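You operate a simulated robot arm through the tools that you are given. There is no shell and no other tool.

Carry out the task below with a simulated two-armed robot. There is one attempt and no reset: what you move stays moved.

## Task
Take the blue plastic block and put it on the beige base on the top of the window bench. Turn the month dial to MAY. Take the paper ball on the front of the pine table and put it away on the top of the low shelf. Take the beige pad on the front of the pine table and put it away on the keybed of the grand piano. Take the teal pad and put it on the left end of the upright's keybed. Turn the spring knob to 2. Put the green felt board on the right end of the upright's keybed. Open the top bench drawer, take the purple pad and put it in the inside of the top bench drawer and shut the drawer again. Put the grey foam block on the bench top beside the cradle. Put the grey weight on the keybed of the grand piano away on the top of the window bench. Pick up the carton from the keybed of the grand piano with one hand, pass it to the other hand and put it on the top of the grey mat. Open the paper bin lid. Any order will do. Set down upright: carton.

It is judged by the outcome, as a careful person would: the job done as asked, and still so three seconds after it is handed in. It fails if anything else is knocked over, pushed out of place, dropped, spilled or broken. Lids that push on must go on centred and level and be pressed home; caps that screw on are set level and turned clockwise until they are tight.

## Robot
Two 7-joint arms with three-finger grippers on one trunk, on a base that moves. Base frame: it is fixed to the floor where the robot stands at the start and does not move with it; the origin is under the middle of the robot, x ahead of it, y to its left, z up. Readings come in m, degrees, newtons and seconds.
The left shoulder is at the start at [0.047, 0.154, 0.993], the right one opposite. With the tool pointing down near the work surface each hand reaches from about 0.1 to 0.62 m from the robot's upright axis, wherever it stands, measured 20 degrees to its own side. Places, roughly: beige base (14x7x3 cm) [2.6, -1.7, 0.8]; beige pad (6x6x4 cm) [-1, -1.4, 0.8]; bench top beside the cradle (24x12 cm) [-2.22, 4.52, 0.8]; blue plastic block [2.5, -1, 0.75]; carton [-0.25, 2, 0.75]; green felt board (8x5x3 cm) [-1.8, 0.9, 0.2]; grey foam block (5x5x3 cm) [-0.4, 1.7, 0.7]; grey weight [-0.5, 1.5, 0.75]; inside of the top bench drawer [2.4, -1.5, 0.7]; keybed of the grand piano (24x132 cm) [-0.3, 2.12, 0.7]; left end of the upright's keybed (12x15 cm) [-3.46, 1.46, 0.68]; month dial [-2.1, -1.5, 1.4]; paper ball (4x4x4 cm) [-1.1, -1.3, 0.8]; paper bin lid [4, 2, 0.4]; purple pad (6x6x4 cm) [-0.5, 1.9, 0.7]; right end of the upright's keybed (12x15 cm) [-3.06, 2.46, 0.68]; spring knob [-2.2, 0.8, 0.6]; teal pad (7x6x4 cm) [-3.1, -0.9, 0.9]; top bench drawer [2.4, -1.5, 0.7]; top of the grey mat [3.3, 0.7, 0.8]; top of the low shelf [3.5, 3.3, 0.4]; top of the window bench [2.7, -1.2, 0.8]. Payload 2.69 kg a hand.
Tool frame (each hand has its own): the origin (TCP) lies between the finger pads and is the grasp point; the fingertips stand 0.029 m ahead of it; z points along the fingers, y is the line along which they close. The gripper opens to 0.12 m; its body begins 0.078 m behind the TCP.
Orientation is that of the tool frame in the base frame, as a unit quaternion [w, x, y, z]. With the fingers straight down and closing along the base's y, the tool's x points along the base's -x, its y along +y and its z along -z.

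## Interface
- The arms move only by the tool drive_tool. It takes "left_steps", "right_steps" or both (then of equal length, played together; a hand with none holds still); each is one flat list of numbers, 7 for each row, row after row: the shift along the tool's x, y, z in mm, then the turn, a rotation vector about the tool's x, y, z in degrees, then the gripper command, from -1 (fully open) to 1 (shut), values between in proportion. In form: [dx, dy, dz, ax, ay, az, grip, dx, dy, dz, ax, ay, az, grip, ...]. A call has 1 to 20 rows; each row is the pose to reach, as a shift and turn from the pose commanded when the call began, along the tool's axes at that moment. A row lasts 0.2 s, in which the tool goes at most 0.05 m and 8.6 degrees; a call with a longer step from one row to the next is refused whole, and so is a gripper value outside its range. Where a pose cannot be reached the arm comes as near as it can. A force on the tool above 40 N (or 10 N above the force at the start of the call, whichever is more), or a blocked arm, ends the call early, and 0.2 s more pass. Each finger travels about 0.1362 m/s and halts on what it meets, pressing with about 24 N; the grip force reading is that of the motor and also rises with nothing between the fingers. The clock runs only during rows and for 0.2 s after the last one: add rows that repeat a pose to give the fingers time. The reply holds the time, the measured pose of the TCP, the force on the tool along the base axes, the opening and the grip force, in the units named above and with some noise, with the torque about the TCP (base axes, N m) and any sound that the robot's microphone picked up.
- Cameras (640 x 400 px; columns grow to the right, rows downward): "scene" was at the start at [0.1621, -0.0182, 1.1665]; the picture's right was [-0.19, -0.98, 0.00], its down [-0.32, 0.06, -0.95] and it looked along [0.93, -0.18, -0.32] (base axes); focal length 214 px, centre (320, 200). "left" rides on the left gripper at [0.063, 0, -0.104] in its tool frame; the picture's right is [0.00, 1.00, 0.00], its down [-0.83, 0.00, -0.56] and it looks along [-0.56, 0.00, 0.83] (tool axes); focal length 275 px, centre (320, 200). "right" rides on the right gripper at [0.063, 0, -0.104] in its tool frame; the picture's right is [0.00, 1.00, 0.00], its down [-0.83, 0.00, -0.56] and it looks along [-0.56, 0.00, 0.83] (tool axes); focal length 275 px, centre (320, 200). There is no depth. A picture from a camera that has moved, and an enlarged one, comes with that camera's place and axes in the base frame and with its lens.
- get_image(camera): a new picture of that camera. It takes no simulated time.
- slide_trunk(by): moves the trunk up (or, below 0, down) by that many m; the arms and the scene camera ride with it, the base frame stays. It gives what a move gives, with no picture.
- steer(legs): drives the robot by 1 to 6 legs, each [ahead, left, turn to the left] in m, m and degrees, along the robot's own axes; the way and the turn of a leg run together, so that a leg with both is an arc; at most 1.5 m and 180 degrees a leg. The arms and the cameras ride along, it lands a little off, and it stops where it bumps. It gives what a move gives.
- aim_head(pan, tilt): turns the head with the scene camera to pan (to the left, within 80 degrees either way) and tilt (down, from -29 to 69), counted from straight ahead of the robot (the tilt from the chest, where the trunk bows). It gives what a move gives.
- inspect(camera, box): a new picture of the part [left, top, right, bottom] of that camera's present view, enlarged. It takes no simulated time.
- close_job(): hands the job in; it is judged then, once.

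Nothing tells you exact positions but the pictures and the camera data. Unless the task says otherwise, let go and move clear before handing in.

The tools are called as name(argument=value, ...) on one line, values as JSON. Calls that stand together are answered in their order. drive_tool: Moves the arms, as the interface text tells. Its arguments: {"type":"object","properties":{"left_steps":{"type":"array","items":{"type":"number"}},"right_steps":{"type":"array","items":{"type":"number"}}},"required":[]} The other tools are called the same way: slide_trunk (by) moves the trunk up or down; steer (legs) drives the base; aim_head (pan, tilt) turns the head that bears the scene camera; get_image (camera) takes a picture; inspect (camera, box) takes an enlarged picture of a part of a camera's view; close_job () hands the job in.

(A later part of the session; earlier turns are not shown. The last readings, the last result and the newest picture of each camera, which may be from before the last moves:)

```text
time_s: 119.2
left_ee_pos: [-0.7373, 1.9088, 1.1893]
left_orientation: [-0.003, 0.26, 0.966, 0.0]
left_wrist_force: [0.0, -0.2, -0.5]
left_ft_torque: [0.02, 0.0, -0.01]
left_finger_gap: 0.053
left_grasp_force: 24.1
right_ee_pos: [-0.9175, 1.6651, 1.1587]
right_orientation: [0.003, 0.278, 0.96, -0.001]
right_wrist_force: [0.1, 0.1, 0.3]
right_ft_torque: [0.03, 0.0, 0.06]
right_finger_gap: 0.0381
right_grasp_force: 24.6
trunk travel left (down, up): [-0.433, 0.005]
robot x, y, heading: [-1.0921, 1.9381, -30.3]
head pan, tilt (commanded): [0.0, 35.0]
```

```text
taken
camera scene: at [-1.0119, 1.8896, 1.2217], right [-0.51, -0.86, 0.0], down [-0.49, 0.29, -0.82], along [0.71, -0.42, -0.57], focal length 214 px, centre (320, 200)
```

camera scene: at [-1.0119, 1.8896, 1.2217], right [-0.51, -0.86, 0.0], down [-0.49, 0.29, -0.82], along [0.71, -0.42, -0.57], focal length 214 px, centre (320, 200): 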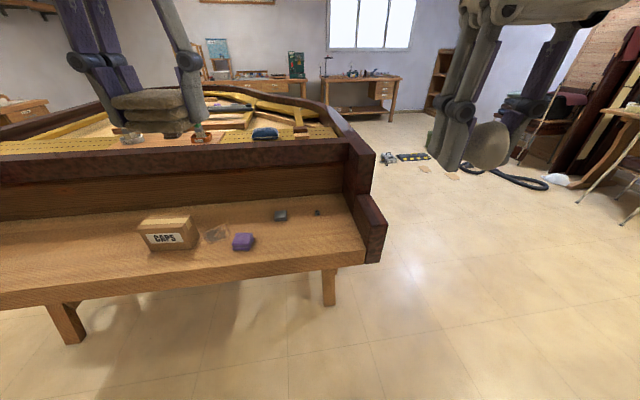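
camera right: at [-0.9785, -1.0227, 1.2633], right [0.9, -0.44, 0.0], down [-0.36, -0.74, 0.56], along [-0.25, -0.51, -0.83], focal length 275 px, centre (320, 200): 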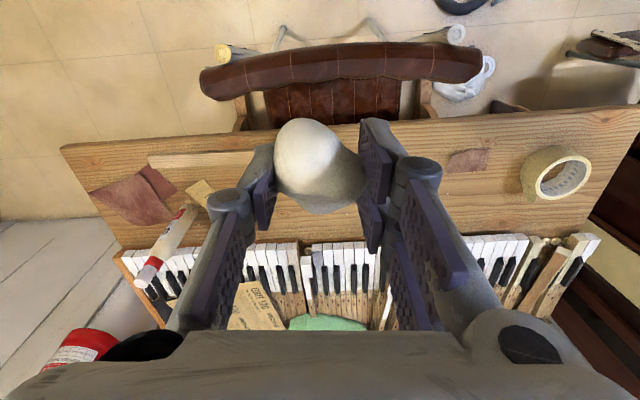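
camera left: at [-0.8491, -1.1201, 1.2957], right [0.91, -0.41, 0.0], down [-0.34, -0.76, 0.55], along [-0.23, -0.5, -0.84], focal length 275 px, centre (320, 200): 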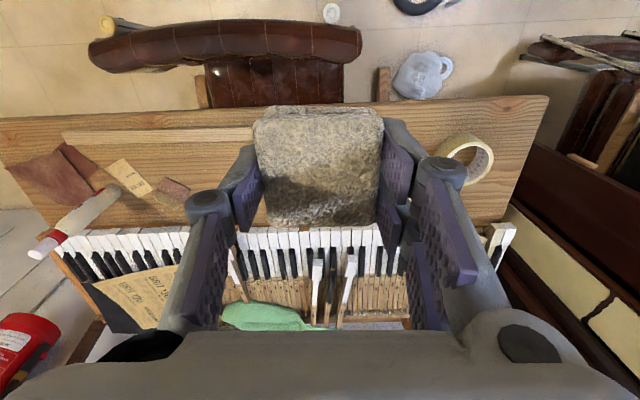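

inspect(camera="scene", box=[110, 180, 350, 280])

steer(legs=[[0, 0, 5.3]])

get_image(camera="scene")

get_image(camera="left")

get_image(camera="right")

```text
2.67 times, centred on (230, 230) of scene
camera zoom: at [-1.0119, 1.8896, 1.2217], right [-0.51, -0.86, 0.0], down [-0.49, 0.29, -0.82], along [0.71, -0.42, -0.57], focal length 572 px, centre (560, 120)
```

zoom: 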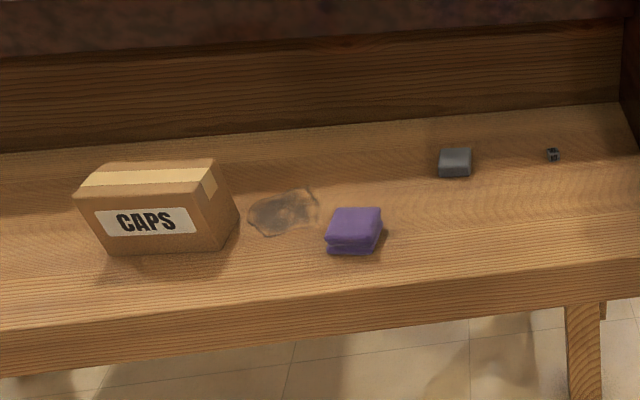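

```text
time_s: 120.1
left_ee_pos: [-0.7354, 1.9416, 1.1894]
left_orientation: [-0.003, 0.214, 0.977, -0.001]
left_wrist_force: [0.0, -1.0, -0.7]
left_ft_torque: [-0.05, -0.05, -0.02]
left_finger_gap: 0.053
left_grasp_force: 23.7
right_ee_pos: [-0.8921, 1.6839, 1.1591]
right_orientation: [0.004, 0.232, 0.973, -0.001]
right_wrist_force: [-1.0, 0.1, -0.6]
right_ft_torque: [0.02, 0.03, -0.02]
right_finger_gap: 0.0385
right_grasp_force: 23.8
trunk travel left (down, up): [-0.433, 0.005]
robot x, y, heading: [-1.0957, 1.9376, -25.2]
head pan, tilt (commanded): [0.0, 35.0]
```

```text
taken
camera scene: at [-1.0076, 1.8976, 1.2217], right [-0.43, -0.9, 0.0], down [-0.52, 0.24, -0.82], along [0.74, -0.35, -0.57], focal length 214 px, centre (320, 200)
```

scene: 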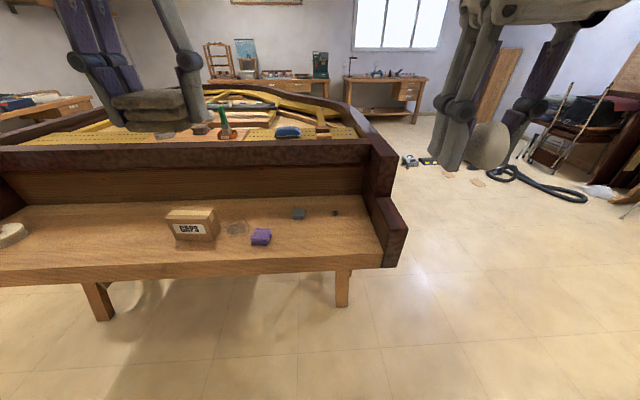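

```text
taken
camera left: at [-0.792, 1.9674, 1.2958], right [0.42, 0.91, 0.0], down [0.76, -0.35, 0.55], along [0.5, -0.23, -0.84], focal length 275 px, centre (320, 200)
```

left: 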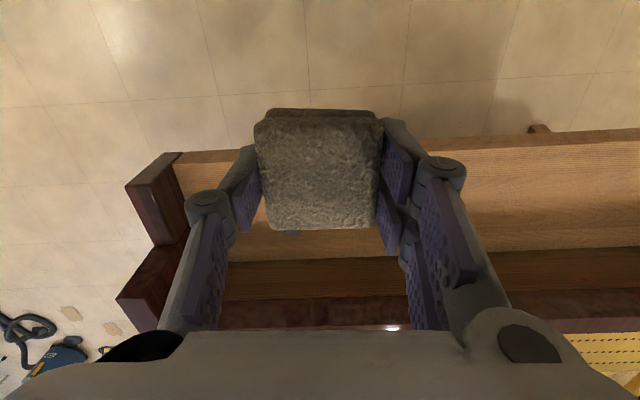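

```text
taken
camera right: at [-0.9494, 1.7128, 1.2632], right [0.45, 0.89, 0.0], down [0.74, -0.37, 0.56], along [0.5, -0.25, -0.83], focal length 275 px, centre (320, 200)
```

right: 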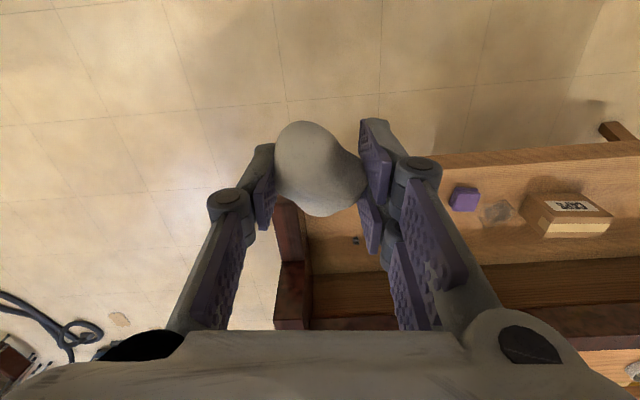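

The keybed holds the carton, purple pad, grey foam block and a tiny grey weight. I'll place the beige pad on a clear spot left of the carton at about (-0.23, 2.31), so I'll drive to in front of that.

steer(legs=[[0, 0.542, 0], [0.2, 0, 0]])

get_image(camera="scene")

get_image(camera="left")

get_image(camera="right")

```text
time_s: 126.0
left_ee_pos: [-0.3193, 2.3399, 1.1896]
left_orientation: [-0.005, 0.223, 0.975, -0.001]
left_wrist_force: [0.5, 0.4, 0.5]
left_ft_torque: [0.01, 0.01, 0.01]
left_finger_gap: 0.0531
left_grasp_force: 23.6
right_ee_pos: [-0.4817, 2.0849, 1.1592]
right_orientation: [0.003, 0.241, 0.97, -0.001]
right_wrist_force: [-0.1, -0.1, -0.3]
right_ft_torque: [-0.01, 0.01, 0.01]
right_finger_gap: 0.0385
right_grasp_force: 24.1
trunk travel left (down, up): [-0.433, 0.005]
robot x, y, heading: [-0.6786, 2.3453, -26.2]
head pan, tilt (commanded): [0.0, 35.0]
```

```text
taken
camera scene: at [-0.5919, 2.301, 1.2217], right [-0.44, -0.9, 0.0], down [-0.51, 0.25, -0.82], along [0.73, -0.36, -0.57], focal length 214 px, centre (320, 200)
```

scene: 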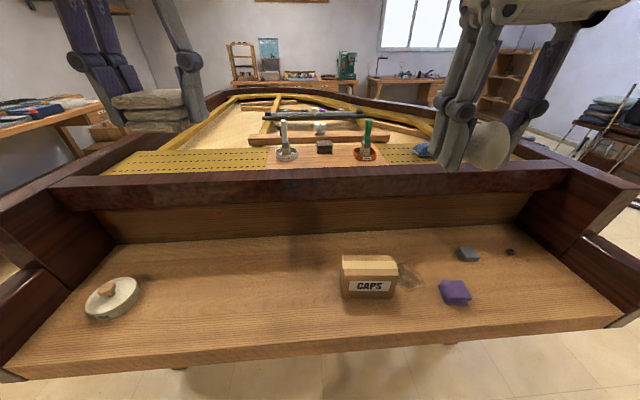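

```text
taken
camera left: at [-0.375, 2.3666, 1.2959], right [0.44, 0.9, 0.0], down [0.75, -0.37, 0.55], along [0.49, -0.24, -0.84], focal length 275 px, centre (320, 200)
```

left: 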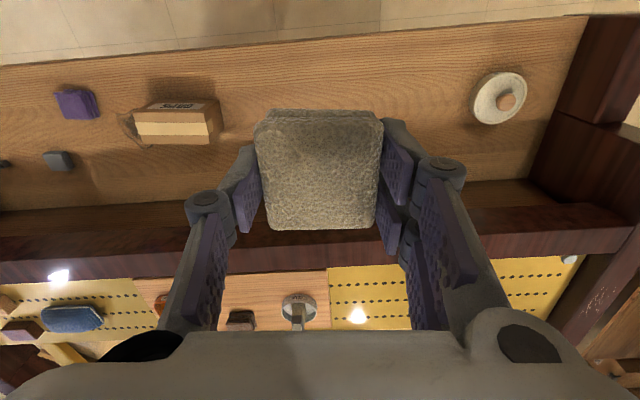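

```text
taken
camera right: at [-0.5373, 2.1151, 1.2632], right [0.47, 0.89, 0.0], down [0.73, -0.39, 0.56], along [0.5, -0.26, -0.83], focal length 275 px, centre (320, 200)
```

right: 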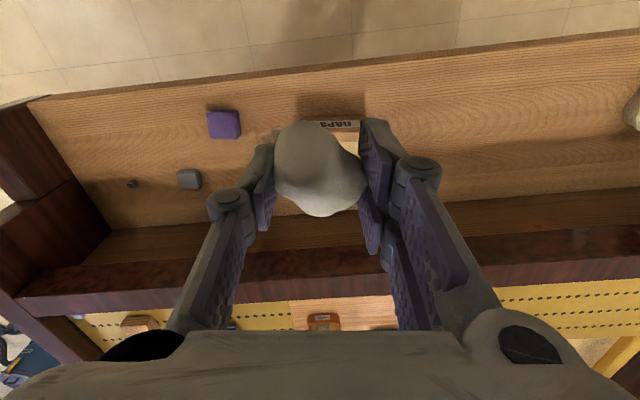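

I place the keybed surface at z≈0.70, with its front edge about 9 cm behind where the pad should go. I'll move the pad forward over the clear spot and lower it to just above the surface.

drive_tool(left_steps=[-30, 3, 30, 0, 0, 0, 0.6, -60, 6, 65, 0, 0, 0, 0.6, -91, 8, 100, 0, 0, 0, 0.6, -91, 8, 145, 0, 0, 0, 0.6, -91, 8, 190, 0, 0, 0, 0.6, -91, 8, 235, 0, 0, 0, 0.6, -91, 8, 280, 0, 0, 0, 0.6, -91, 8, 325, 0, 0, 0, 0.6, -91, 8, 360, 0, 0, 0, 0.6, -91, 8, 385, 0, 0, 0, 0.6, -91, 8, 385, 0, 0, 0, 0.6])

get_image(camera="scene")

get_image(camera="left")

```text
time_s: 128.4
left_ee_pos: [-0.2387, 2.3077, 0.8027]
left_orientation: [-0.003, 0.224, 0.975, 0.0]
left_wrist_force: [0.1, -0.4, -0.6]
left_ft_torque: [-0.01, 0.01, 0.01]
left_finger_gap: 0.0531
left_grasp_force: 24.2
right_ee_pos: [-0.4809, 2.0857, 1.1589]
right_orientation: [0.003, 0.242, 0.97, -0.001]
right_wrist_force: [0.2, 0.2, -0.1]
right_ft_torque: [-0.02, -0.02, 0.0]
right_finger_gap: 0.0384
right_grasp_force: 23.7
trunk travel left (down, up): [-0.433, 0.005]
robot x, y, heading: [-0.6765, 2.3455, -26.2]
head pan, tilt (commanded): [0.0, 35.0]
```

```text
taken
camera scene: at [-0.5925, 2.3013, 1.2218], right [-0.44, -0.9, 0.0], down [-0.51, 0.25, -0.82], along [0.73, -0.36, -0.57], focal length 214 px, centre (320, 200)
```

scene: 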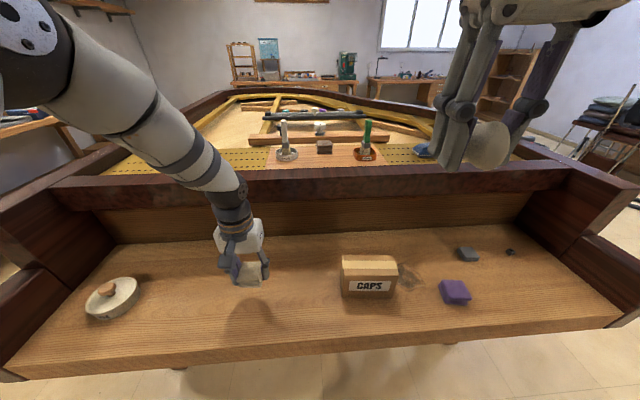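

```text
taken
camera left: at [-0.2943, 2.3337, 0.9102], right [0.44, 0.9, 0.0], down [0.75, -0.37, 0.55], along [0.49, -0.24, -0.83], focal length 275 px, centre (320, 200)
```

left: 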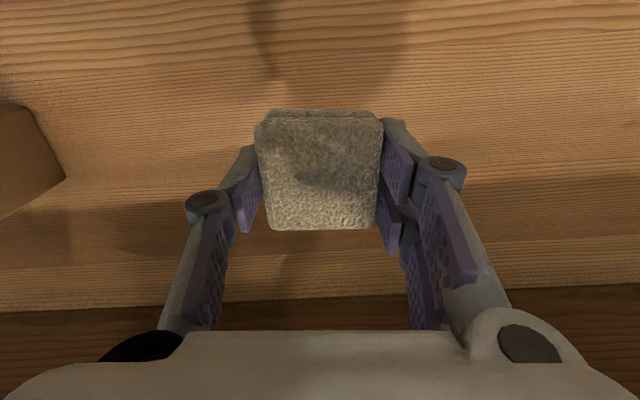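

drive_tool(left_steps=[0, 0, 20, 0, 0, 0, 0.6, 0, 0, 40, 0, 0, 0, 0.6, 0, 0, 48, 0, 0, 0, 0.6, 0, 0, 51, 0, 0, 0, 0.6, 0, 0, 54, 0, 0, 0, 0.6, 0, 0, 57, 0, 0, 0, 0.6])

get_image(camera="left")

inspect(camera="scene", box=[180, 210, 320, 310])

```text
time_s: 129.8
left_ee_pos: [-0.2377, 2.3075, 0.7466]
left_orientation: [-0.003, 0.224, 0.975, 0.0]
left_wrist_force: [0.2, 0.7, 0.2]
left_ft_torque: [-0.01, 0.03, 0.02]
left_finger_gap: 0.053
left_grasp_force: 24.2
right_ee_pos: [-0.4816, 2.0833, 1.159]
right_orientation: [0.003, 0.242, 0.97, -0.001]
right_wrist_force: [-0.1, -0.6, -1.0]
right_ft_torque: [0.01, 0.0, 0.0]
right_finger_gap: 0.0383
right_grasp_force: 24.2
trunk travel left (down, up): [-0.433, 0.005]
robot x, y, heading: [-0.6802, 2.3442, -26.4]
head pan, tilt (commanded): [0.0, 35.0]
```

```text
taken
camera left: at [-0.2934, 2.3346, 0.8536], right [0.44, 0.9, 0.0], down [0.75, -0.37, 0.55], along [0.49, -0.24, -0.84], focal length 275 px, centre (320, 200)
```

left: 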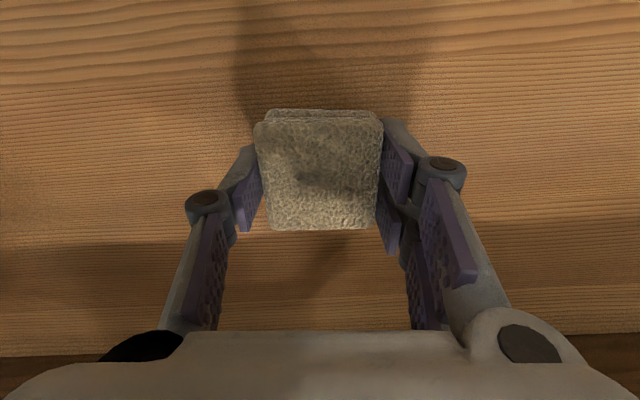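

```text
4.00 times, centred on (250, 260) of scene
camera zoom: at [-0.5923, 2.3011, 1.2217], right [-0.44, -0.9, 0.0], down [-0.51, 0.25, -0.82], along [0.73, -0.36, -0.57], focal length 858 px, centre (600, -40)
```

zoom: 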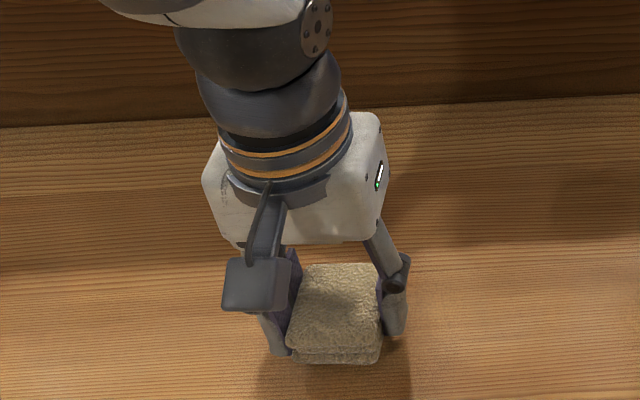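

drive_tool(left_steps=[0, 0, 2, 0, 0, 0, 0.6, 0, 0, 4, 0, 0, 0, 0.6, 0, 0, 6, 0, 0, 0, 0.6])

drive_tool(left_steps=[0, 0, 1, 0, 0, 0, 0.6, 0, 0, 2, 0, 0, 0, 0.6, 0, 0, 3, 0, 0, 0, 0.6])

```text
time_s: 130.6
left_ee_pos: [-0.2386, 2.3076, 0.74]
left_orientation: [-0.003, 0.224, 0.975, 0.0]
left_wrist_force: [0.0, 0.2, -0.8]
left_ft_torque: [-0.02, -0.03, -0.03]
left_finger_gap: 0.053
left_grasp_force: 24.1
right_ee_pos: [-0.4812, 2.0853, 1.1593]
right_orientation: [0.004, 0.241, 0.97, -0.001]
right_wrist_force: [1.0, -0.7, 1.1]
right_ft_torque: [0.0, 0.03, 0.02]
right_finger_gap: 0.0383
right_grasp_force: 23.8
trunk travel left (down, up): [-0.433, 0.005]
robot x, y, heading: [-0.6734, 2.3463, -26.5]
head pan, tilt (commanded): [0.0, 35.0]
```

```text
time_s: 131.4
left_ee_pos: [-0.2376, 2.3078, 0.7385]
left_orientation: [-0.003, 0.224, 0.975, 0.0]
left_wrist_force: [0.2, -0.1, 0.2]
left_ft_torque: [0.03, -0.01, 0.03]
left_finger_gap: 0.0532
left_grasp_force: 23.5
right_ee_pos: [-0.481, 2.0843, 1.1596]
right_orientation: [0.003, 0.241, 0.97, -0.001]
right_wrist_force: [0.1, 0.1, 0.0]
right_ft_torque: [0.01, 0.02, 0.0]
right_finger_gap: 0.0381
right_grasp_force: 24.3
trunk travel left (down, up): [-0.433, 0.005]
robot x, y, heading: [-0.6769, 2.345, -26.1]
head pan, tilt (commanded): [0.0, 35.0]
```

drive_tool(left_steps=[0, 0, 2, 0, 0, 0, 0.6, 0, 0, 4, 0, 0, 0, 0.6, 0, 0, 5, 0, 0, 0, 0.6])

drive_tool(left_steps=[0, 0, 1.5, 0, 0, 0, 0.6, 0, 0, 3, 0, 0, 0, 0.6])

```text
time_s: 132.2
left_ee_pos: [-0.2364, 2.3082, 0.7332]
left_orientation: [-0.003, 0.224, 0.975, 0.0]
left_wrist_force: [-0.3, -0.6, 0.1]
left_ft_torque: [-0.02, 0.03, -0.03]
left_finger_gap: 0.0532
left_grasp_force: 23.9
right_ee_pos: [-0.4814, 2.0849, 1.1587]
right_orientation: [0.003, 0.241, 0.971, -0.002]
right_wrist_force: [1.3, 0.2, 0.6]
right_ft_torque: [0.01, -0.03, 0.0]
right_finger_gap: 0.0385
right_grasp_force: 23.9
trunk travel left (down, up): [-0.433, 0.005]
robot x, y, heading: [-0.68, 2.3444, -26.3]
head pan, tilt (commanded): [0.0, 35.0]
```

```text
time_s: 132.8
left_ee_pos: [-0.2382, 2.3076, 0.7309]
left_orientation: [-0.001, 0.225, 0.974, -0.001]
left_wrist_force: [-3.0, 2.0, 15.0]
left_ft_torque: [0.05, -0.01, -0.01]
left_finger_gap: 0.053
left_grasp_force: 24.3
right_ee_pos: [-0.4835, 2.0852, 1.1607]
right_orientation: [0.006, 0.242, 0.97, -0.002]
right_wrist_force: [0.0, 0.1, 0.9]
right_ft_torque: [0.01, 0.01, 0.02]
right_finger_gap: 0.0384
right_grasp_force: 24.4
trunk travel left (down, up): [-0.433, 0.005]
robot x, y, heading: [-0.6769, 2.3455, -26.5]
head pan, tilt (commanded): [0.0, 35.0]
```

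Contact at z≈0.731, so the pad is seated. I'll open and rise.

drive_tool(left_steps=[0, 0, -1, 0, 0, 0, 0.2, 0, 0, -2, 0, 0, 0, -0.1, 0, 0, -2, 0, 0, 0, -0.42, 0, 0, -30, 0, 0, 0, -0.42, 0, 0, -70, 0, 0, 0, -0.42, 0, 0, -110, 0, 0, 0, -0.42, 0, 0, -150, 0, 0, 0, -0.6])

get_image(camera="left")

get_image(camera="scene")

```text
time_s: 134.4
left_ee_pos: [-0.2371, 2.3083, 0.8805]
left_orientation: [-0.004, 0.224, 0.975, 0.0]
left_wrist_force: [-0.1, -0.5, -0.4]
left_ft_torque: [-0.02, 0.02, -0.03]
left_finger_gap: 0.0958
left_grasp_force: 0.0
right_ee_pos: [-0.4814, 2.0849, 1.159]
right_orientation: [0.004, 0.242, 0.97, -0.001]
right_wrist_force: [-0.1, -0.4, -0.3]
right_ft_torque: [0.04, -0.04, -0.07]
right_finger_gap: 0.0387
right_grasp_force: 24.3
trunk travel left (down, up): [-0.433, 0.005]
robot x, y, heading: [-0.6801, 2.3456, -26.2]
head pan, tilt (commanded): [0.0, 35.0]
```

```text
taken
camera left: at [-0.2921, 2.3356, 0.9868], right [0.44, 0.9, 0.0], down [0.75, -0.37, 0.55], along [0.49, -0.24, -0.84], focal length 275 px, centre (320, 200)
```

left: 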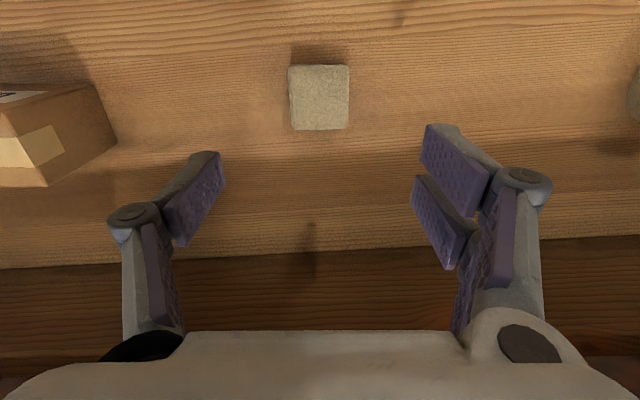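

```text
taken
camera scene: at [-0.5929, 2.3014, 1.2218], right [-0.44, -0.9, 0.0], down [-0.51, 0.25, -0.82], along [0.73, -0.36, -0.57], focal length 214 px, centre (320, 200)
```

scene: 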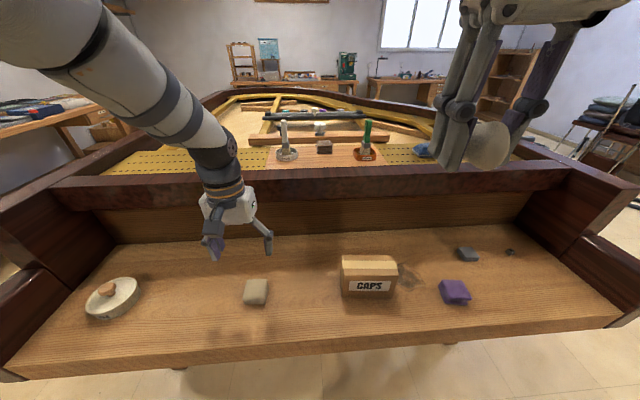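

The beige pad stands on the keybed. Next I'll raise the left hand and shift the base right by 0.49 m to pick up the purple pad with the left hand.

drive_tool(left_steps=[0, 0, -45, 0, 0, 0, -0.6, 0, 0, -90, 0, 0, 0, -0.6, 0, 0, -135, 0, 0, 0, -0.42, 0, 0, -180, 0, 0, 0, -0.42, 0, 0, -225, 0, 0, 0, -0.42, 0, 0, -265, 0, 0, 0, -0.42])

steer(legs=[[0, -0.494, 0]])

get_image(camera="left")

get_image(camera="scene")

```text
time_s: 135.8
left_ee_pos: [-0.2363, 2.309, 1.1448]
left_orientation: [-0.004, 0.224, 0.975, 0.0]
left_wrist_force: [0.4, 0.0, 0.4]
left_ft_torque: [0.01, -0.01, -0.03]
left_finger_gap: 0.0854
left_grasp_force: 0.0
right_ee_pos: [-0.4807, 2.0845, 1.1597]
right_orientation: [0.003, 0.242, 0.97, -0.001]
right_wrist_force: [0.1, -0.3, -0.5]
right_ft_torque: [0.02, 0.04, -0.02]
right_finger_gap: 0.0387
right_grasp_force: 24.2
trunk travel left (down, up): [-0.433, 0.005]
robot x, y, heading: [-0.6766, 2.3441, -26.5]
head pan, tilt (commanded): [0.0, 35.0]
```

```text
time_s: 140.1
left_ee_pos: [-0.4542, 1.8694, 1.1445]
left_orientation: [-0.003, 0.226, 0.974, 0.0]
left_wrist_force: [-0.6, 0.5, -0.4]
left_ft_torque: [0.02, -0.02, 0.01]
left_finger_gap: 0.0851
left_grasp_force: 0.1
right_ee_pos: [-0.6991, 1.6455, 1.159]
right_orientation: [0.004, 0.244, 0.97, -0.002]
right_wrist_force: [0.9, 0.3, 0.6]
right_ft_torque: [0.05, 0.01, 0.01]
right_finger_gap: 0.0385
right_grasp_force: 23.9
trunk travel left (down, up): [-0.433, 0.005]
robot x, y, heading: [-0.8988, 1.9072, -26.5]
head pan, tilt (commanded): [0.0, 35.0]
```

```text
taken
camera left: at [-0.5095, 1.8961, 1.2509], right [0.44, 0.9, 0.0], down [0.75, -0.37, 0.55], along [0.49, -0.25, -0.83], focal length 275 px, centre (320, 200)
```

left: 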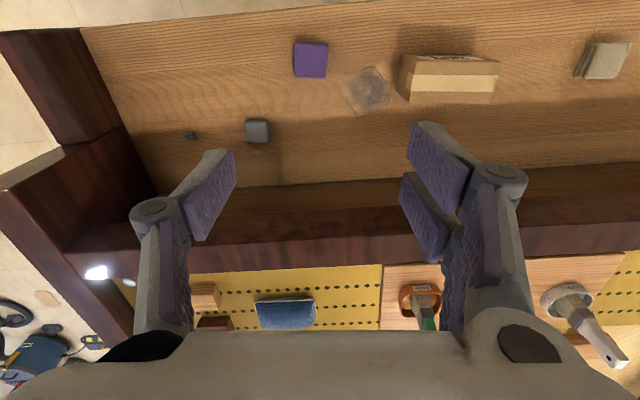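

```text
taken
camera scene: at [-0.81, 1.8622, 1.2217], right [-0.45, -0.9, 0.0], down [-0.51, 0.26, -0.82], along [0.73, -0.36, -0.57], focal length 214 px, centre (320, 200)
```

scene: 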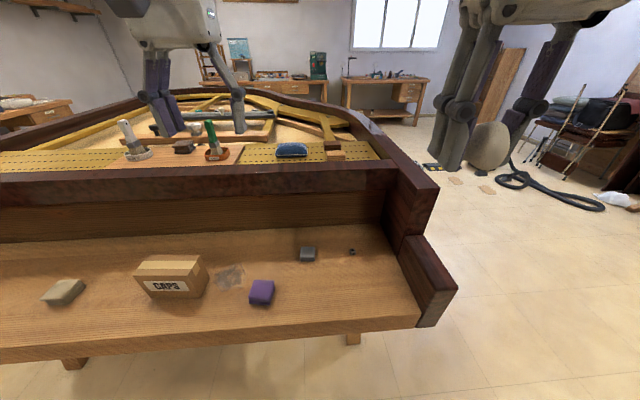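

The purple pad is at (-0.465, 1.853). I'll lower the left hand over it.

drive_tool(left_steps=[2, -10, 45, 0, 0, 0, -0.42, 2.5, -19.5, 90, 0, 0, 0, -0.42, 2.5, -19.5, 135, 0, 0, 0, -0.42, 2.5, -19.5, 180, 0, 0, 0, -0.42, 2.5, -19.5, 225, 0, 0, 0, -0.42, 2.5, -19.5, 270, 0, 0, 0, -0.42, 2.5, -19.5, 315, 0, 0, 0, -0.42, 2.5, -19.5, 345, 0, 0, 0, -0.42, 2.5, -19.5, 345, 0, 0, 0, -0.42])

get_image(camera="left")

```text
time_s: 142.1
left_ee_pos: [-0.4671, 1.8539, 0.799]
left_orientation: [-0.004, 0.226, 0.974, 0.0]
left_wrist_force: [0.3, -1.0, -0.4]
left_ft_torque: [-0.01, 0.01, 0.02]
left_finger_gap: 0.0853
left_grasp_force: 0.0
right_ee_pos: [-0.6996, 1.6455, 1.1597]
right_orientation: [0.003, 0.242, 0.97, -0.001]
right_wrist_force: [-0.1, -0.3, 0.2]
right_ft_torque: [0.0, -0.06, 0.01]
right_finger_gap: 0.0384
right_grasp_force: 24.0
trunk travel left (down, up): [-0.433, 0.005]
robot x, y, heading: [-0.8934, 1.9082, -26.3]
head pan, tilt (commanded): [0.0, 35.0]
```

```text
taken
camera left: at [-0.5225, 1.8802, 0.9051], right [0.44, 0.9, 0.0], down [0.75, -0.37, 0.55], along [0.49, -0.25, -0.83], focal length 275 px, centre (320, 200)
```

left: 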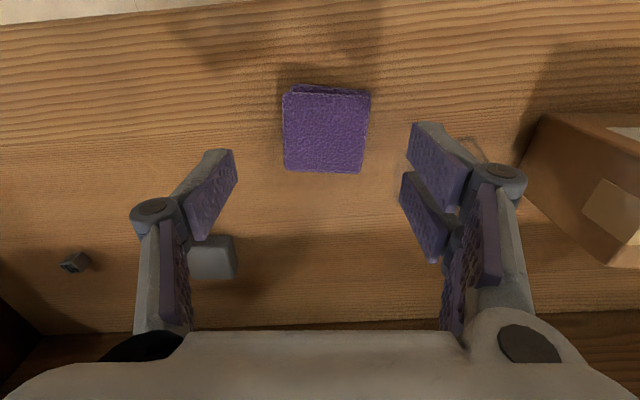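

drive_tool(left_steps=[0, 3, 30, 0, 0, 0, -0.42, 0, 3, 55, 0, 0, 0, -0.42, 0, 3, 67, 0, 0, 0, -0.42, 0, 3, 67, 0, 0, 0, -0.42, 0, 3, 67, 0, 0, 0, 0.0, 0, 3, 67, 0, 0, 0, 0.4, 0, 3, 67, 0, 0, 0, 0.6, 0, 3, 67, 0, 0, 0, 0.6])

get_image(camera="left")

```text
time_s: 143.9
left_ee_pos: [-0.4669, 1.8563, 0.7334]
left_orientation: [-0.004, 0.226, 0.974, 0.001]
left_wrist_force: [-0.8, 0.8, 0.6]
left_ft_torque: [-0.05, -0.02, -0.05]
left_finger_gap: 0.0561
left_grasp_force: 23.7
right_ee_pos: [-0.6996, 1.6451, 1.1584]
right_orientation: [0.004, 0.243, 0.97, 0.0]
right_wrist_force: [0.1, 0.3, -0.5]
right_ft_torque: [0.02, 0.02, -0.01]
right_finger_gap: 0.0383
right_grasp_force: 24.0
trunk travel left (down, up): [-0.433, 0.005]
robot x, y, heading: [-0.8953, 1.908, -26.4]
head pan, tilt (commanded): [0.0, 35.0]
```

```text
taken
camera left: at [-0.5222, 1.8831, 0.8393], right [0.44, 0.9, 0.0], down [0.75, -0.37, 0.55], along [0.49, -0.25, -0.83], focal length 275 px, centre (320, 200)
```

left: 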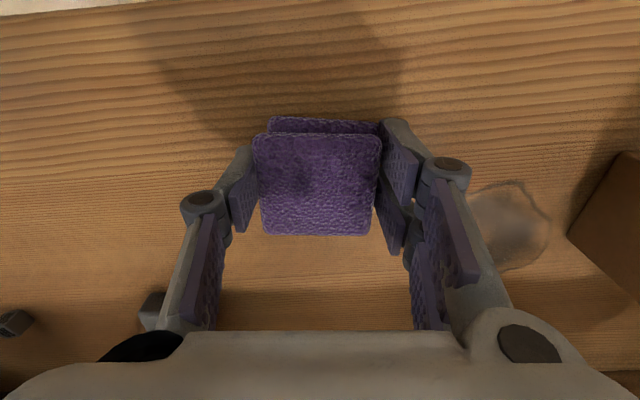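

The purple pad is held. I'll lift it, retract, and then drive around the piano's south side toward the low shelf in the east.

drive_tool(left_steps=[0, 0, -30, 0, 0, 0, 0.6, 0, 0, -70, 0, 0, 0, 0.6, 0, 0, -115, 0, 0, 0, 0.6, 0, 0, -160, 0, 0, 0, 0.6, 0, 0, -205, 0, 0, 0, 0.6, 0, 0, -250, 0, 0, 0, 0.6, 10, 0, -295, 0, 0, 0, 0.6, 20, 0, -340, 0, 0, 0, 0.6, 30, 0, -380, 0, 0, 0, 0.6, 50, 0, -420, 0, 0, 0, 0.6])

steer(legs=[[-0.159, -0.479, 0], [0, 0, -35.6], [1.25, 0, 0], [0, 0, 62], [1.4, 0, 0]])

aim_head(pan=40, tilt=20)

get_image(camera="scene")

aim_head(pan=0, tilt=25)

get_image(camera="scene")

```text
time_s: 146.1
left_ee_pos: [-0.5096, 1.878, 1.1545]
left_orientation: [-0.003, 0.224, 0.975, 0.0]
left_wrist_force: [0.5, 0.4, 0.0]
left_ft_torque: [-0.04, -0.06, 0.02]
left_finger_gap: 0.0556
left_grasp_force: 23.9
right_ee_pos: [-0.6993, 1.6464, 1.1599]
right_orientation: [0.004, 0.243, 0.97, -0.001]
right_wrist_force: [-0.3, -0.8, 0.1]
right_ft_torque: [-0.01, -0.02, 0.04]
right_finger_gap: 0.0386
right_grasp_force: 23.7
trunk travel left (down, up): [-0.433, 0.005]
robot x, y, heading: [-0.8976, 1.9061, -26.3]
head pan, tilt (commanded): [0.0, 35.0]
```

```text
time_s: 167.2
left_ee_pos: [1.1096, 0.6071, 1.1527]
left_orientation: [-0.004, -0.008, 1.0, 0.0]
left_wrist_force: [-0.3, 0.3, -0.5]
left_ft_torque: [0.03, -0.02, -0.02]
left_finger_gap: 0.0552
left_grasp_force: 24.2
right_ee_pos: [1.0455, 0.3123, 1.1599]
right_orientation: [0.004, 0.011, 1.0, 0.0]
right_wrist_force: [0.7, -0.3, 0.1]
right_ft_torque: [-0.01, -0.01, 0.05]
right_finger_gap: 0.0383
right_grasp_force: 24.2
trunk travel left (down, up): [-0.433, 0.005]
robot x, y, heading: [0.7495, 0.4561, 0.6]
head pan, tilt (commanded): [0.0, 35.0]
```

```text
time_s: 168.2
left_ee_pos: [1.1096, 0.6067, 1.1543]
left_orientation: [-0.003, -0.008, 1.0, -0.001]
left_wrist_force: [0.3, -0.3, -1.1]
left_ft_torque: [-0.01, -0.01, 0.02]
left_finger_gap: 0.0552
left_grasp_force: 23.8
right_ee_pos: [1.0445, 0.314, 1.1588]
right_orientation: [0.004, 0.01, 1.0, 0.0]
right_wrist_force: [0.4, 0.0, 0.1]
right_ft_torque: [0.03, 0.03, 0.0]
right_finger_gap: 0.0383
right_grasp_force: 23.7
trunk travel left (down, up): [-0.433, 0.005]
robot x, y, heading: [0.7532, 0.457, 0.6]
head pan, tilt (commanded): [40.0, 20.0]
```

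```text
taken
camera scene: at [0.8308, 0.5164, 1.2455], right [0.65, -0.76, 0.0], down [-0.26, -0.22, -0.94], along [0.71, 0.61, -0.34], focal length 214 px, centre (320, 200)
```

scene: 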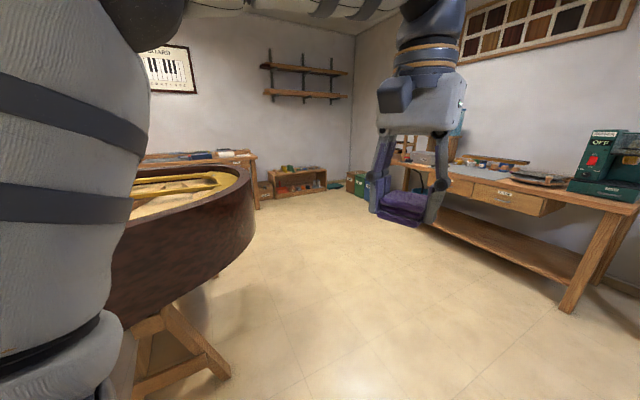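

```text
time_s: 169.3
left_ee_pos: [1.1102, 0.6055, 1.1532]
left_orientation: [-0.003, -0.008, 1.0, -0.002]
left_wrist_force: [0.8, 0.0, -0.2]
left_ft_torque: [-0.02, -0.01, -0.02]
left_finger_gap: 0.0551
left_grasp_force: 23.9
right_ee_pos: [1.0452, 0.314, 1.1597]
right_orientation: [0.004, 0.011, 1.0, 0.0]
right_wrist_force: [-0.5, -0.1, -0.9]
right_ft_torque: [-0.03, 0.0, -0.05]
right_finger_gap: 0.0385
right_grasp_force: 24.6
trunk travel left (down, up): [-0.433, 0.005]
robot x, y, heading: [0.754, 0.4569, 0.5]
head pan, tilt (commanded): [0.0, 25.0]
```

```text
taken
camera scene: at [0.8521, 0.4569, 1.2375], right [0.01, -1.0, 0.0], down [-0.42, 0.0, -0.91], along [0.91, 0.01, -0.42], focal length 214 px, centre (320, 200)
```

scene: 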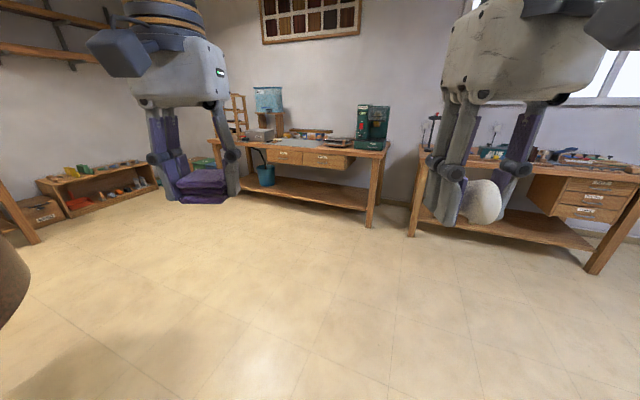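

The low shelf is at far left, the mat bench in the middle and the window bench on the right. I'll drive toward the low shelf around the piano's tail.

steer(legs=[[0, 0, 20], [1.2, 0, 0], [0, 0, 33], [1.4, 0, 0], [0, 0, 11]])

get_image(camera="scene")

aim_head(pan=-50, tilt=25)

get_image(camera="scene")

```text
time_s: 185.3
left_ee_pos: [2.735, 2.3654, 1.1527]
left_orientation: [-0.003, -0.533, 0.846, -0.003]
left_wrist_force: [0.0, 0.0, -0.2]
left_ft_torque: [0.02, 0.0, 0.0]
left_finger_gap: 0.0551
left_grasp_force: 24.0
right_ee_pos: [2.9674, 2.1783, 1.1594]
right_orientation: [0.004, -0.518, 0.855, 0.001]
right_wrist_force: [0.0, 0.3, 0.5]
right_ft_torque: [0.01, 0.03, -0.02]
right_finger_gap: 0.0385
right_grasp_force: 24.0
trunk travel left (down, up): [-0.433, 0.005]
robot x, y, heading: [2.71, 1.9792, 64.2]
head pan, tilt (commanded): [0.0, 25.0]
```

```text
taken
camera scene: at [2.7534, 2.0691, 1.2375], right [0.9, -0.44, 0.0], down [-0.18, -0.38, -0.91], along [0.4, 0.82, -0.42], focal length 214 px, centre (320, 200)
```

scene: 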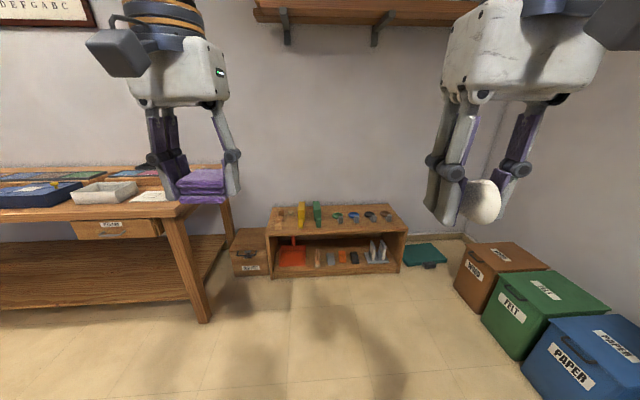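

```text
time_s: 186.5
left_ee_pos: [2.7348, 2.3661, 1.1533]
left_orientation: [-0.003, -0.534, 0.845, -0.002]
left_wrist_force: [0.2, -0.4, -1.1]
left_ft_torque: [0.01, -0.01, -0.01]
left_finger_gap: 0.055
left_grasp_force: 24.4
right_ee_pos: [2.9678, 2.1781, 1.1593]
right_orientation: [0.003, -0.518, 0.855, 0.002]
right_wrist_force: [0.5, -0.2, -0.4]
right_ft_torque: [0.02, 0.01, -0.03]
right_finger_gap: 0.0385
right_grasp_force: 24.5
trunk travel left (down, up): [-0.433, 0.005]
robot x, y, heading: [2.7073, 1.9787, 64.3]
head pan, tilt (commanded): [-50.0, 25.0]
```

```text
taken
camera scene: at [2.8026, 2.0087, 1.2375], right [0.24, -0.97, 0.0], down [-0.41, -0.1, -0.91], along [0.88, 0.22, -0.42], focal length 214 px, centre (320, 200)
```

scene: 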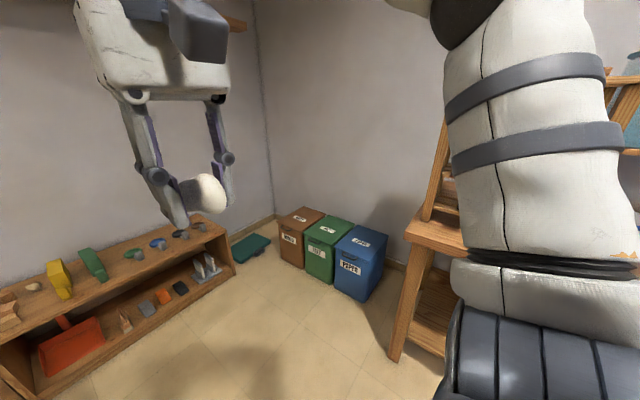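

The low shelf has items along its top with some free space, and the blue bin is labelled PAPER. I'll zoom in on both.

inspect(camera="scene", box=[260, 190, 420, 310])

inspect(camera="scene", box=[0, 200, 260, 370])

```text
3.33 times, centred on (340, 250) of scene
camera zoom: at [2.8026, 2.0087, 1.2375], right [0.24, -0.97, 0.0], down [-0.41, -0.1, -0.91], along [0.88, 0.22, -0.42], focal length 715 px, centre (253, 33)
```

zoom: 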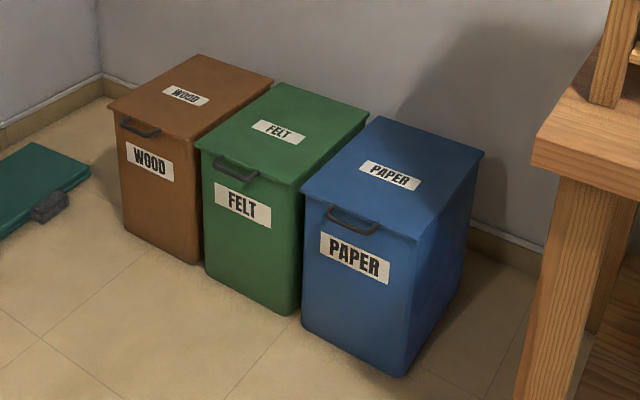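

```text
2.35 times, centred on (130, 285) of scene
camera zoom: at [2.8026, 2.0087, 1.2375], right [0.24, -0.97, 0.0], down [-0.41, -0.1, -0.91], along [0.88, 0.22, -0.42], focal length 505 px, centre (767, 0)
```

zoom: 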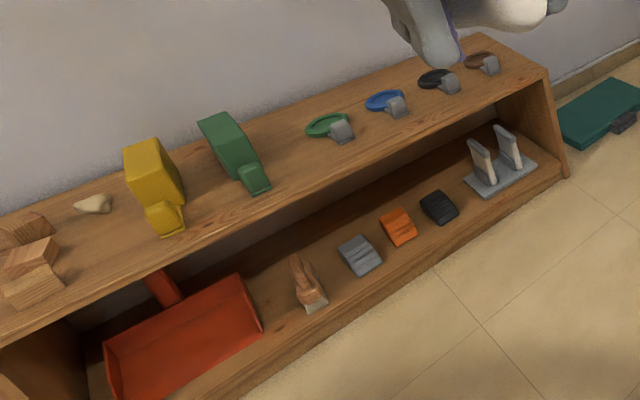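

I'll put the ball in the gap between the green block and the green ring, about (3.45, 3.35). I'll stand in front of the shelf facing +y, away from the bench on the left.

steer(legs=[[0.97, -0.24, 0], [0, 0, 25.7]])

aim_head(pan=0, tilt=35)

get_image(camera="scene")

get_image(camera="right")

```text
time_s: 193.0
left_ee_pos: [3.2173, 3.1163, 1.154]
left_orientation: [-0.002, -0.702, 0.712, -0.003]
left_wrist_force: [-0.1, -0.2, 0.1]
left_ft_torque: [0.03, 0.0, -0.01]
left_finger_gap: 0.0549
left_grasp_force: 23.9
right_ee_pos: [3.508, 3.0427, 1.1597]
right_orientation: [0.003, -0.69, 0.724, 0.003]
right_wrist_force: [0.4, -0.3, -0.2]
right_ft_torque: [-0.01, 0.01, 0.0]
right_finger_gap: 0.0383
right_grasp_force: 24.1
trunk travel left (down, up): [-0.433, 0.005]
robot x, y, heading: [3.3559, 2.7574, 88.8]
head pan, tilt (commanded): [-50.0, 25.0]
```

```text
time_s: 194.2
left_ee_pos: [3.2177, 3.1169, 1.1525]
left_orientation: [-0.002, -0.702, 0.712, -0.003]
left_wrist_force: [-0.1, -0.9, 0.3]
left_ft_torque: [-0.01, -0.03, -0.05]
left_finger_gap: 0.0552
left_grasp_force: 23.6
right_ee_pos: [3.5077, 3.043, 1.1591]
right_orientation: [0.003, -0.69, 0.724, 0.002]
right_wrist_force: [-0.5, -0.2, 0.2]
right_ft_torque: [0.0, -0.02, 0.03]
right_finger_gap: 0.0385
right_grasp_force: 24.4
trunk travel left (down, up): [-0.433, 0.005]
robot x, y, heading: [3.3566, 2.7515, 88.8]
head pan, tilt (commanded): [0.0, 35.0]
```

```text
taken
camera scene: at [3.3587, 2.8501, 1.2217], right [1.0, -0.02, 0.0], down [-0.01, -0.57, -0.82], along [0.02, 0.82, -0.57], focal length 214 px, centre (320, 200)
```

scene: 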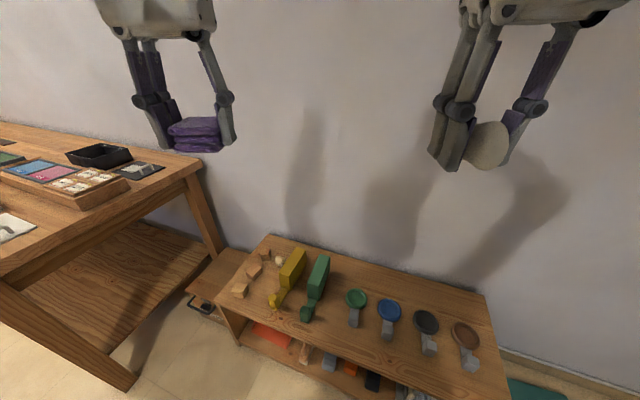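

```text
taken
camera right: at [3.5054, 2.9802, 1.2632], right [-1.0, 0.05, 0.0], down [0.04, 0.83, 0.56], along [0.03, 0.56, -0.83], focal length 275 px, centre (320, 200)
```

right: 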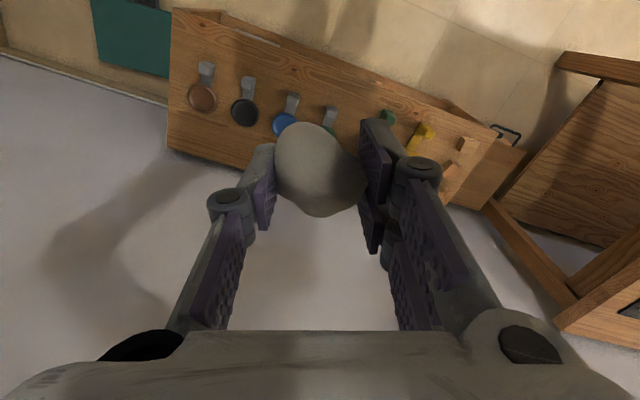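

I see a better clear strip behind the rings, around (3.62, 3.43). I'll move slightly right and forward, and then reach the right hand out over it.

steer(legs=[[0.11, -0.105, 0]])

get_image(camera="scene")

```text
time_s: 195.8
left_ee_pos: [3.3227, 3.222, 1.1535]
left_orientation: [0.0, -0.703, 0.711, -0.003]
left_wrist_force: [-0.8, -0.6, 0.2]
left_ft_torque: [0.03, 0.0, -0.02]
left_finger_gap: 0.055
left_grasp_force: 24.1
right_ee_pos: [3.6121, 3.1494, 1.1595]
right_orientation: [0.004, -0.69, 0.724, 0.002]
right_wrist_force: [0.0, 0.3, 0.4]
right_ft_torque: [0.06, 0.0, -0.03]
right_finger_gap: 0.0384
right_grasp_force: 24.2
trunk travel left (down, up): [-0.433, 0.005]
robot x, y, heading: [3.4608, 2.8615, 88.8]
head pan, tilt (commanded): [0.0, 35.0]
stopped in leg 1: the robot was blocked; the commanded pose is now the measured one
```

```text
taken
camera scene: at [3.4629, 2.9565, 1.2218], right [1.0, -0.02, 0.0], down [-0.01, -0.57, -0.82], along [0.02, 0.82, -0.57], focal length 214 px, centre (320, 200)
```

scene: 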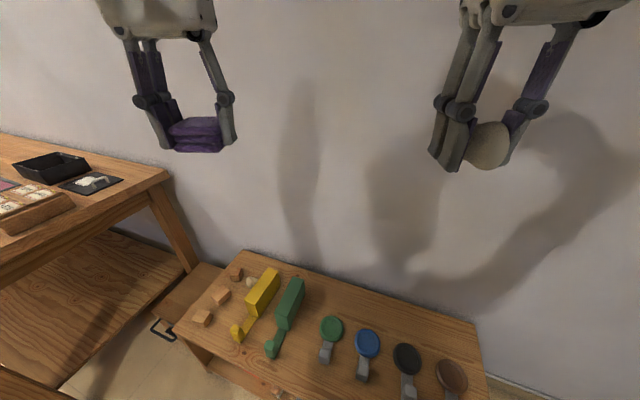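

The base touched something just at the end of the leg, but the shelf has not moved. I'll back off 2 cm and then reach the right hand forward and down over the clear strip.

steer(legs=[[-0.02, 0, 0]])

drive_tool(right_steps=[-12, 0, 45, 0, 0, 0, 0.6, -24, 0, 90, 0, 0, 0, 0.6, -36, 0, 135, 0, 0, 0, 0.6, -48, 0, 180, 0, 0, 0, 0.6, -60, 0, 225, 0, 0, 0, 0.6, -72, 0, 270, 0, 0, 0, 0.6, -84, 0, 315, 0, 0, 0, 0.6, -96, 0, 360, 0, 0, 0, 0.6, -108, 0, 405, 0, 0, 0, 0.6, -146, 1, 430, 0, 0, 0, 0.6, -184, 2, 455, 0, 0, 0, 0.6, -222, 3, 480, 0, 0, 0, 0.6, -260, 4, 505, 0, 0, 0, 0.6, -298, 5, 530, 0, 0, 0, 0.6, -298, 5, 530, 0, 0, 0, 0.6])

get_image(camera="scene")

get_image(camera="right")

```text
time_s: 196.6
left_ee_pos: [3.3219, 3.2021, 1.152]
left_orientation: [-0.002, -0.703, 0.711, -0.003]
left_wrist_force: [0.0, -0.6, -0.5]
left_ft_torque: [0.0, 0.03, 0.02]
left_finger_gap: 0.0554
left_grasp_force: 24.1
right_ee_pos: [3.6124, 3.1317, 1.1584]
right_orientation: [0.003, -0.689, 0.725, 0.001]
right_wrist_force: [-0.8, 0.3, -0.5]
right_ft_torque: [0.04, 0.02, 0.0]
right_finger_gap: 0.0382
right_grasp_force: 24.3
trunk travel left (down, up): [-0.433, 0.005]
robot x, y, heading: [3.4604, 2.8423, 88.9]
head pan, tilt (commanded): [0.0, 35.0]
```

```text
time_s: 199.8
left_ee_pos: [3.3218, 3.2046, 1.1525]
left_orientation: [-0.001, -0.703, 0.711, -0.003]
left_wrist_force: [-0.6, 0.1, 0.2]
left_ft_torque: [-0.01, 0.0, 0.0]
left_finger_gap: 0.055
left_grasp_force: 24.2
right_ee_pos: [3.6251, 3.3723, 0.6638]
right_orientation: [0.003, -0.69, 0.724, 0.001]
right_wrist_force: [0.4, -0.6, 0.2]
right_ft_torque: [-0.01, 0.02, 0.0]
right_finger_gap: 0.0384
right_grasp_force: 24.6
right hand out of reach, approached as far as the arm can: row 13, 14, 15
trunk travel left (down, up): [-0.433, 0.005]
robot x, y, heading: [3.4629, 2.8396, 88.7]
head pan, tilt (commanded): [0.0, 35.0]
```

```text
taken
camera scene: at [3.4633, 2.9378, 1.2217], right [1.0, -0.02, 0.0], down [-0.01, -0.57, -0.82], along [0.02, 0.82, -0.57], focal length 214 px, centre (320, 200)
```

scene: 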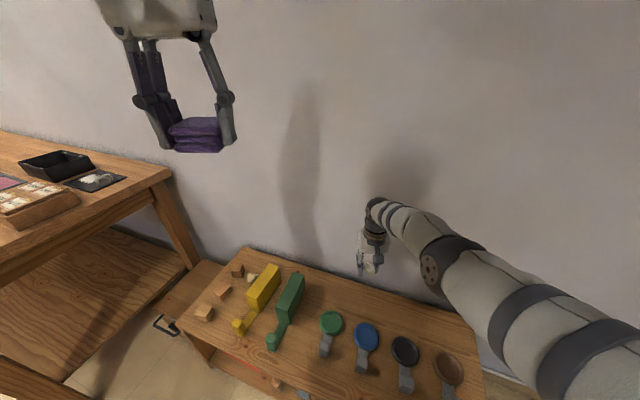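

```text
taken
camera right: at [3.6221, 3.3097, 0.7677], right [-1.0, 0.04, 0.0], down [0.04, 0.83, 0.56], along [0.03, 0.56, -0.83], focal length 275 px, centre (320, 200)
```

right: 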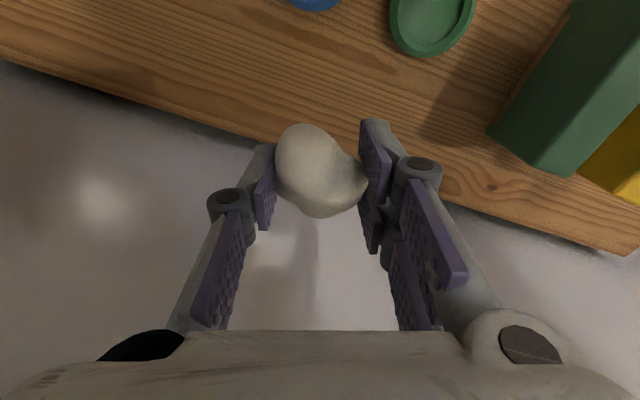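

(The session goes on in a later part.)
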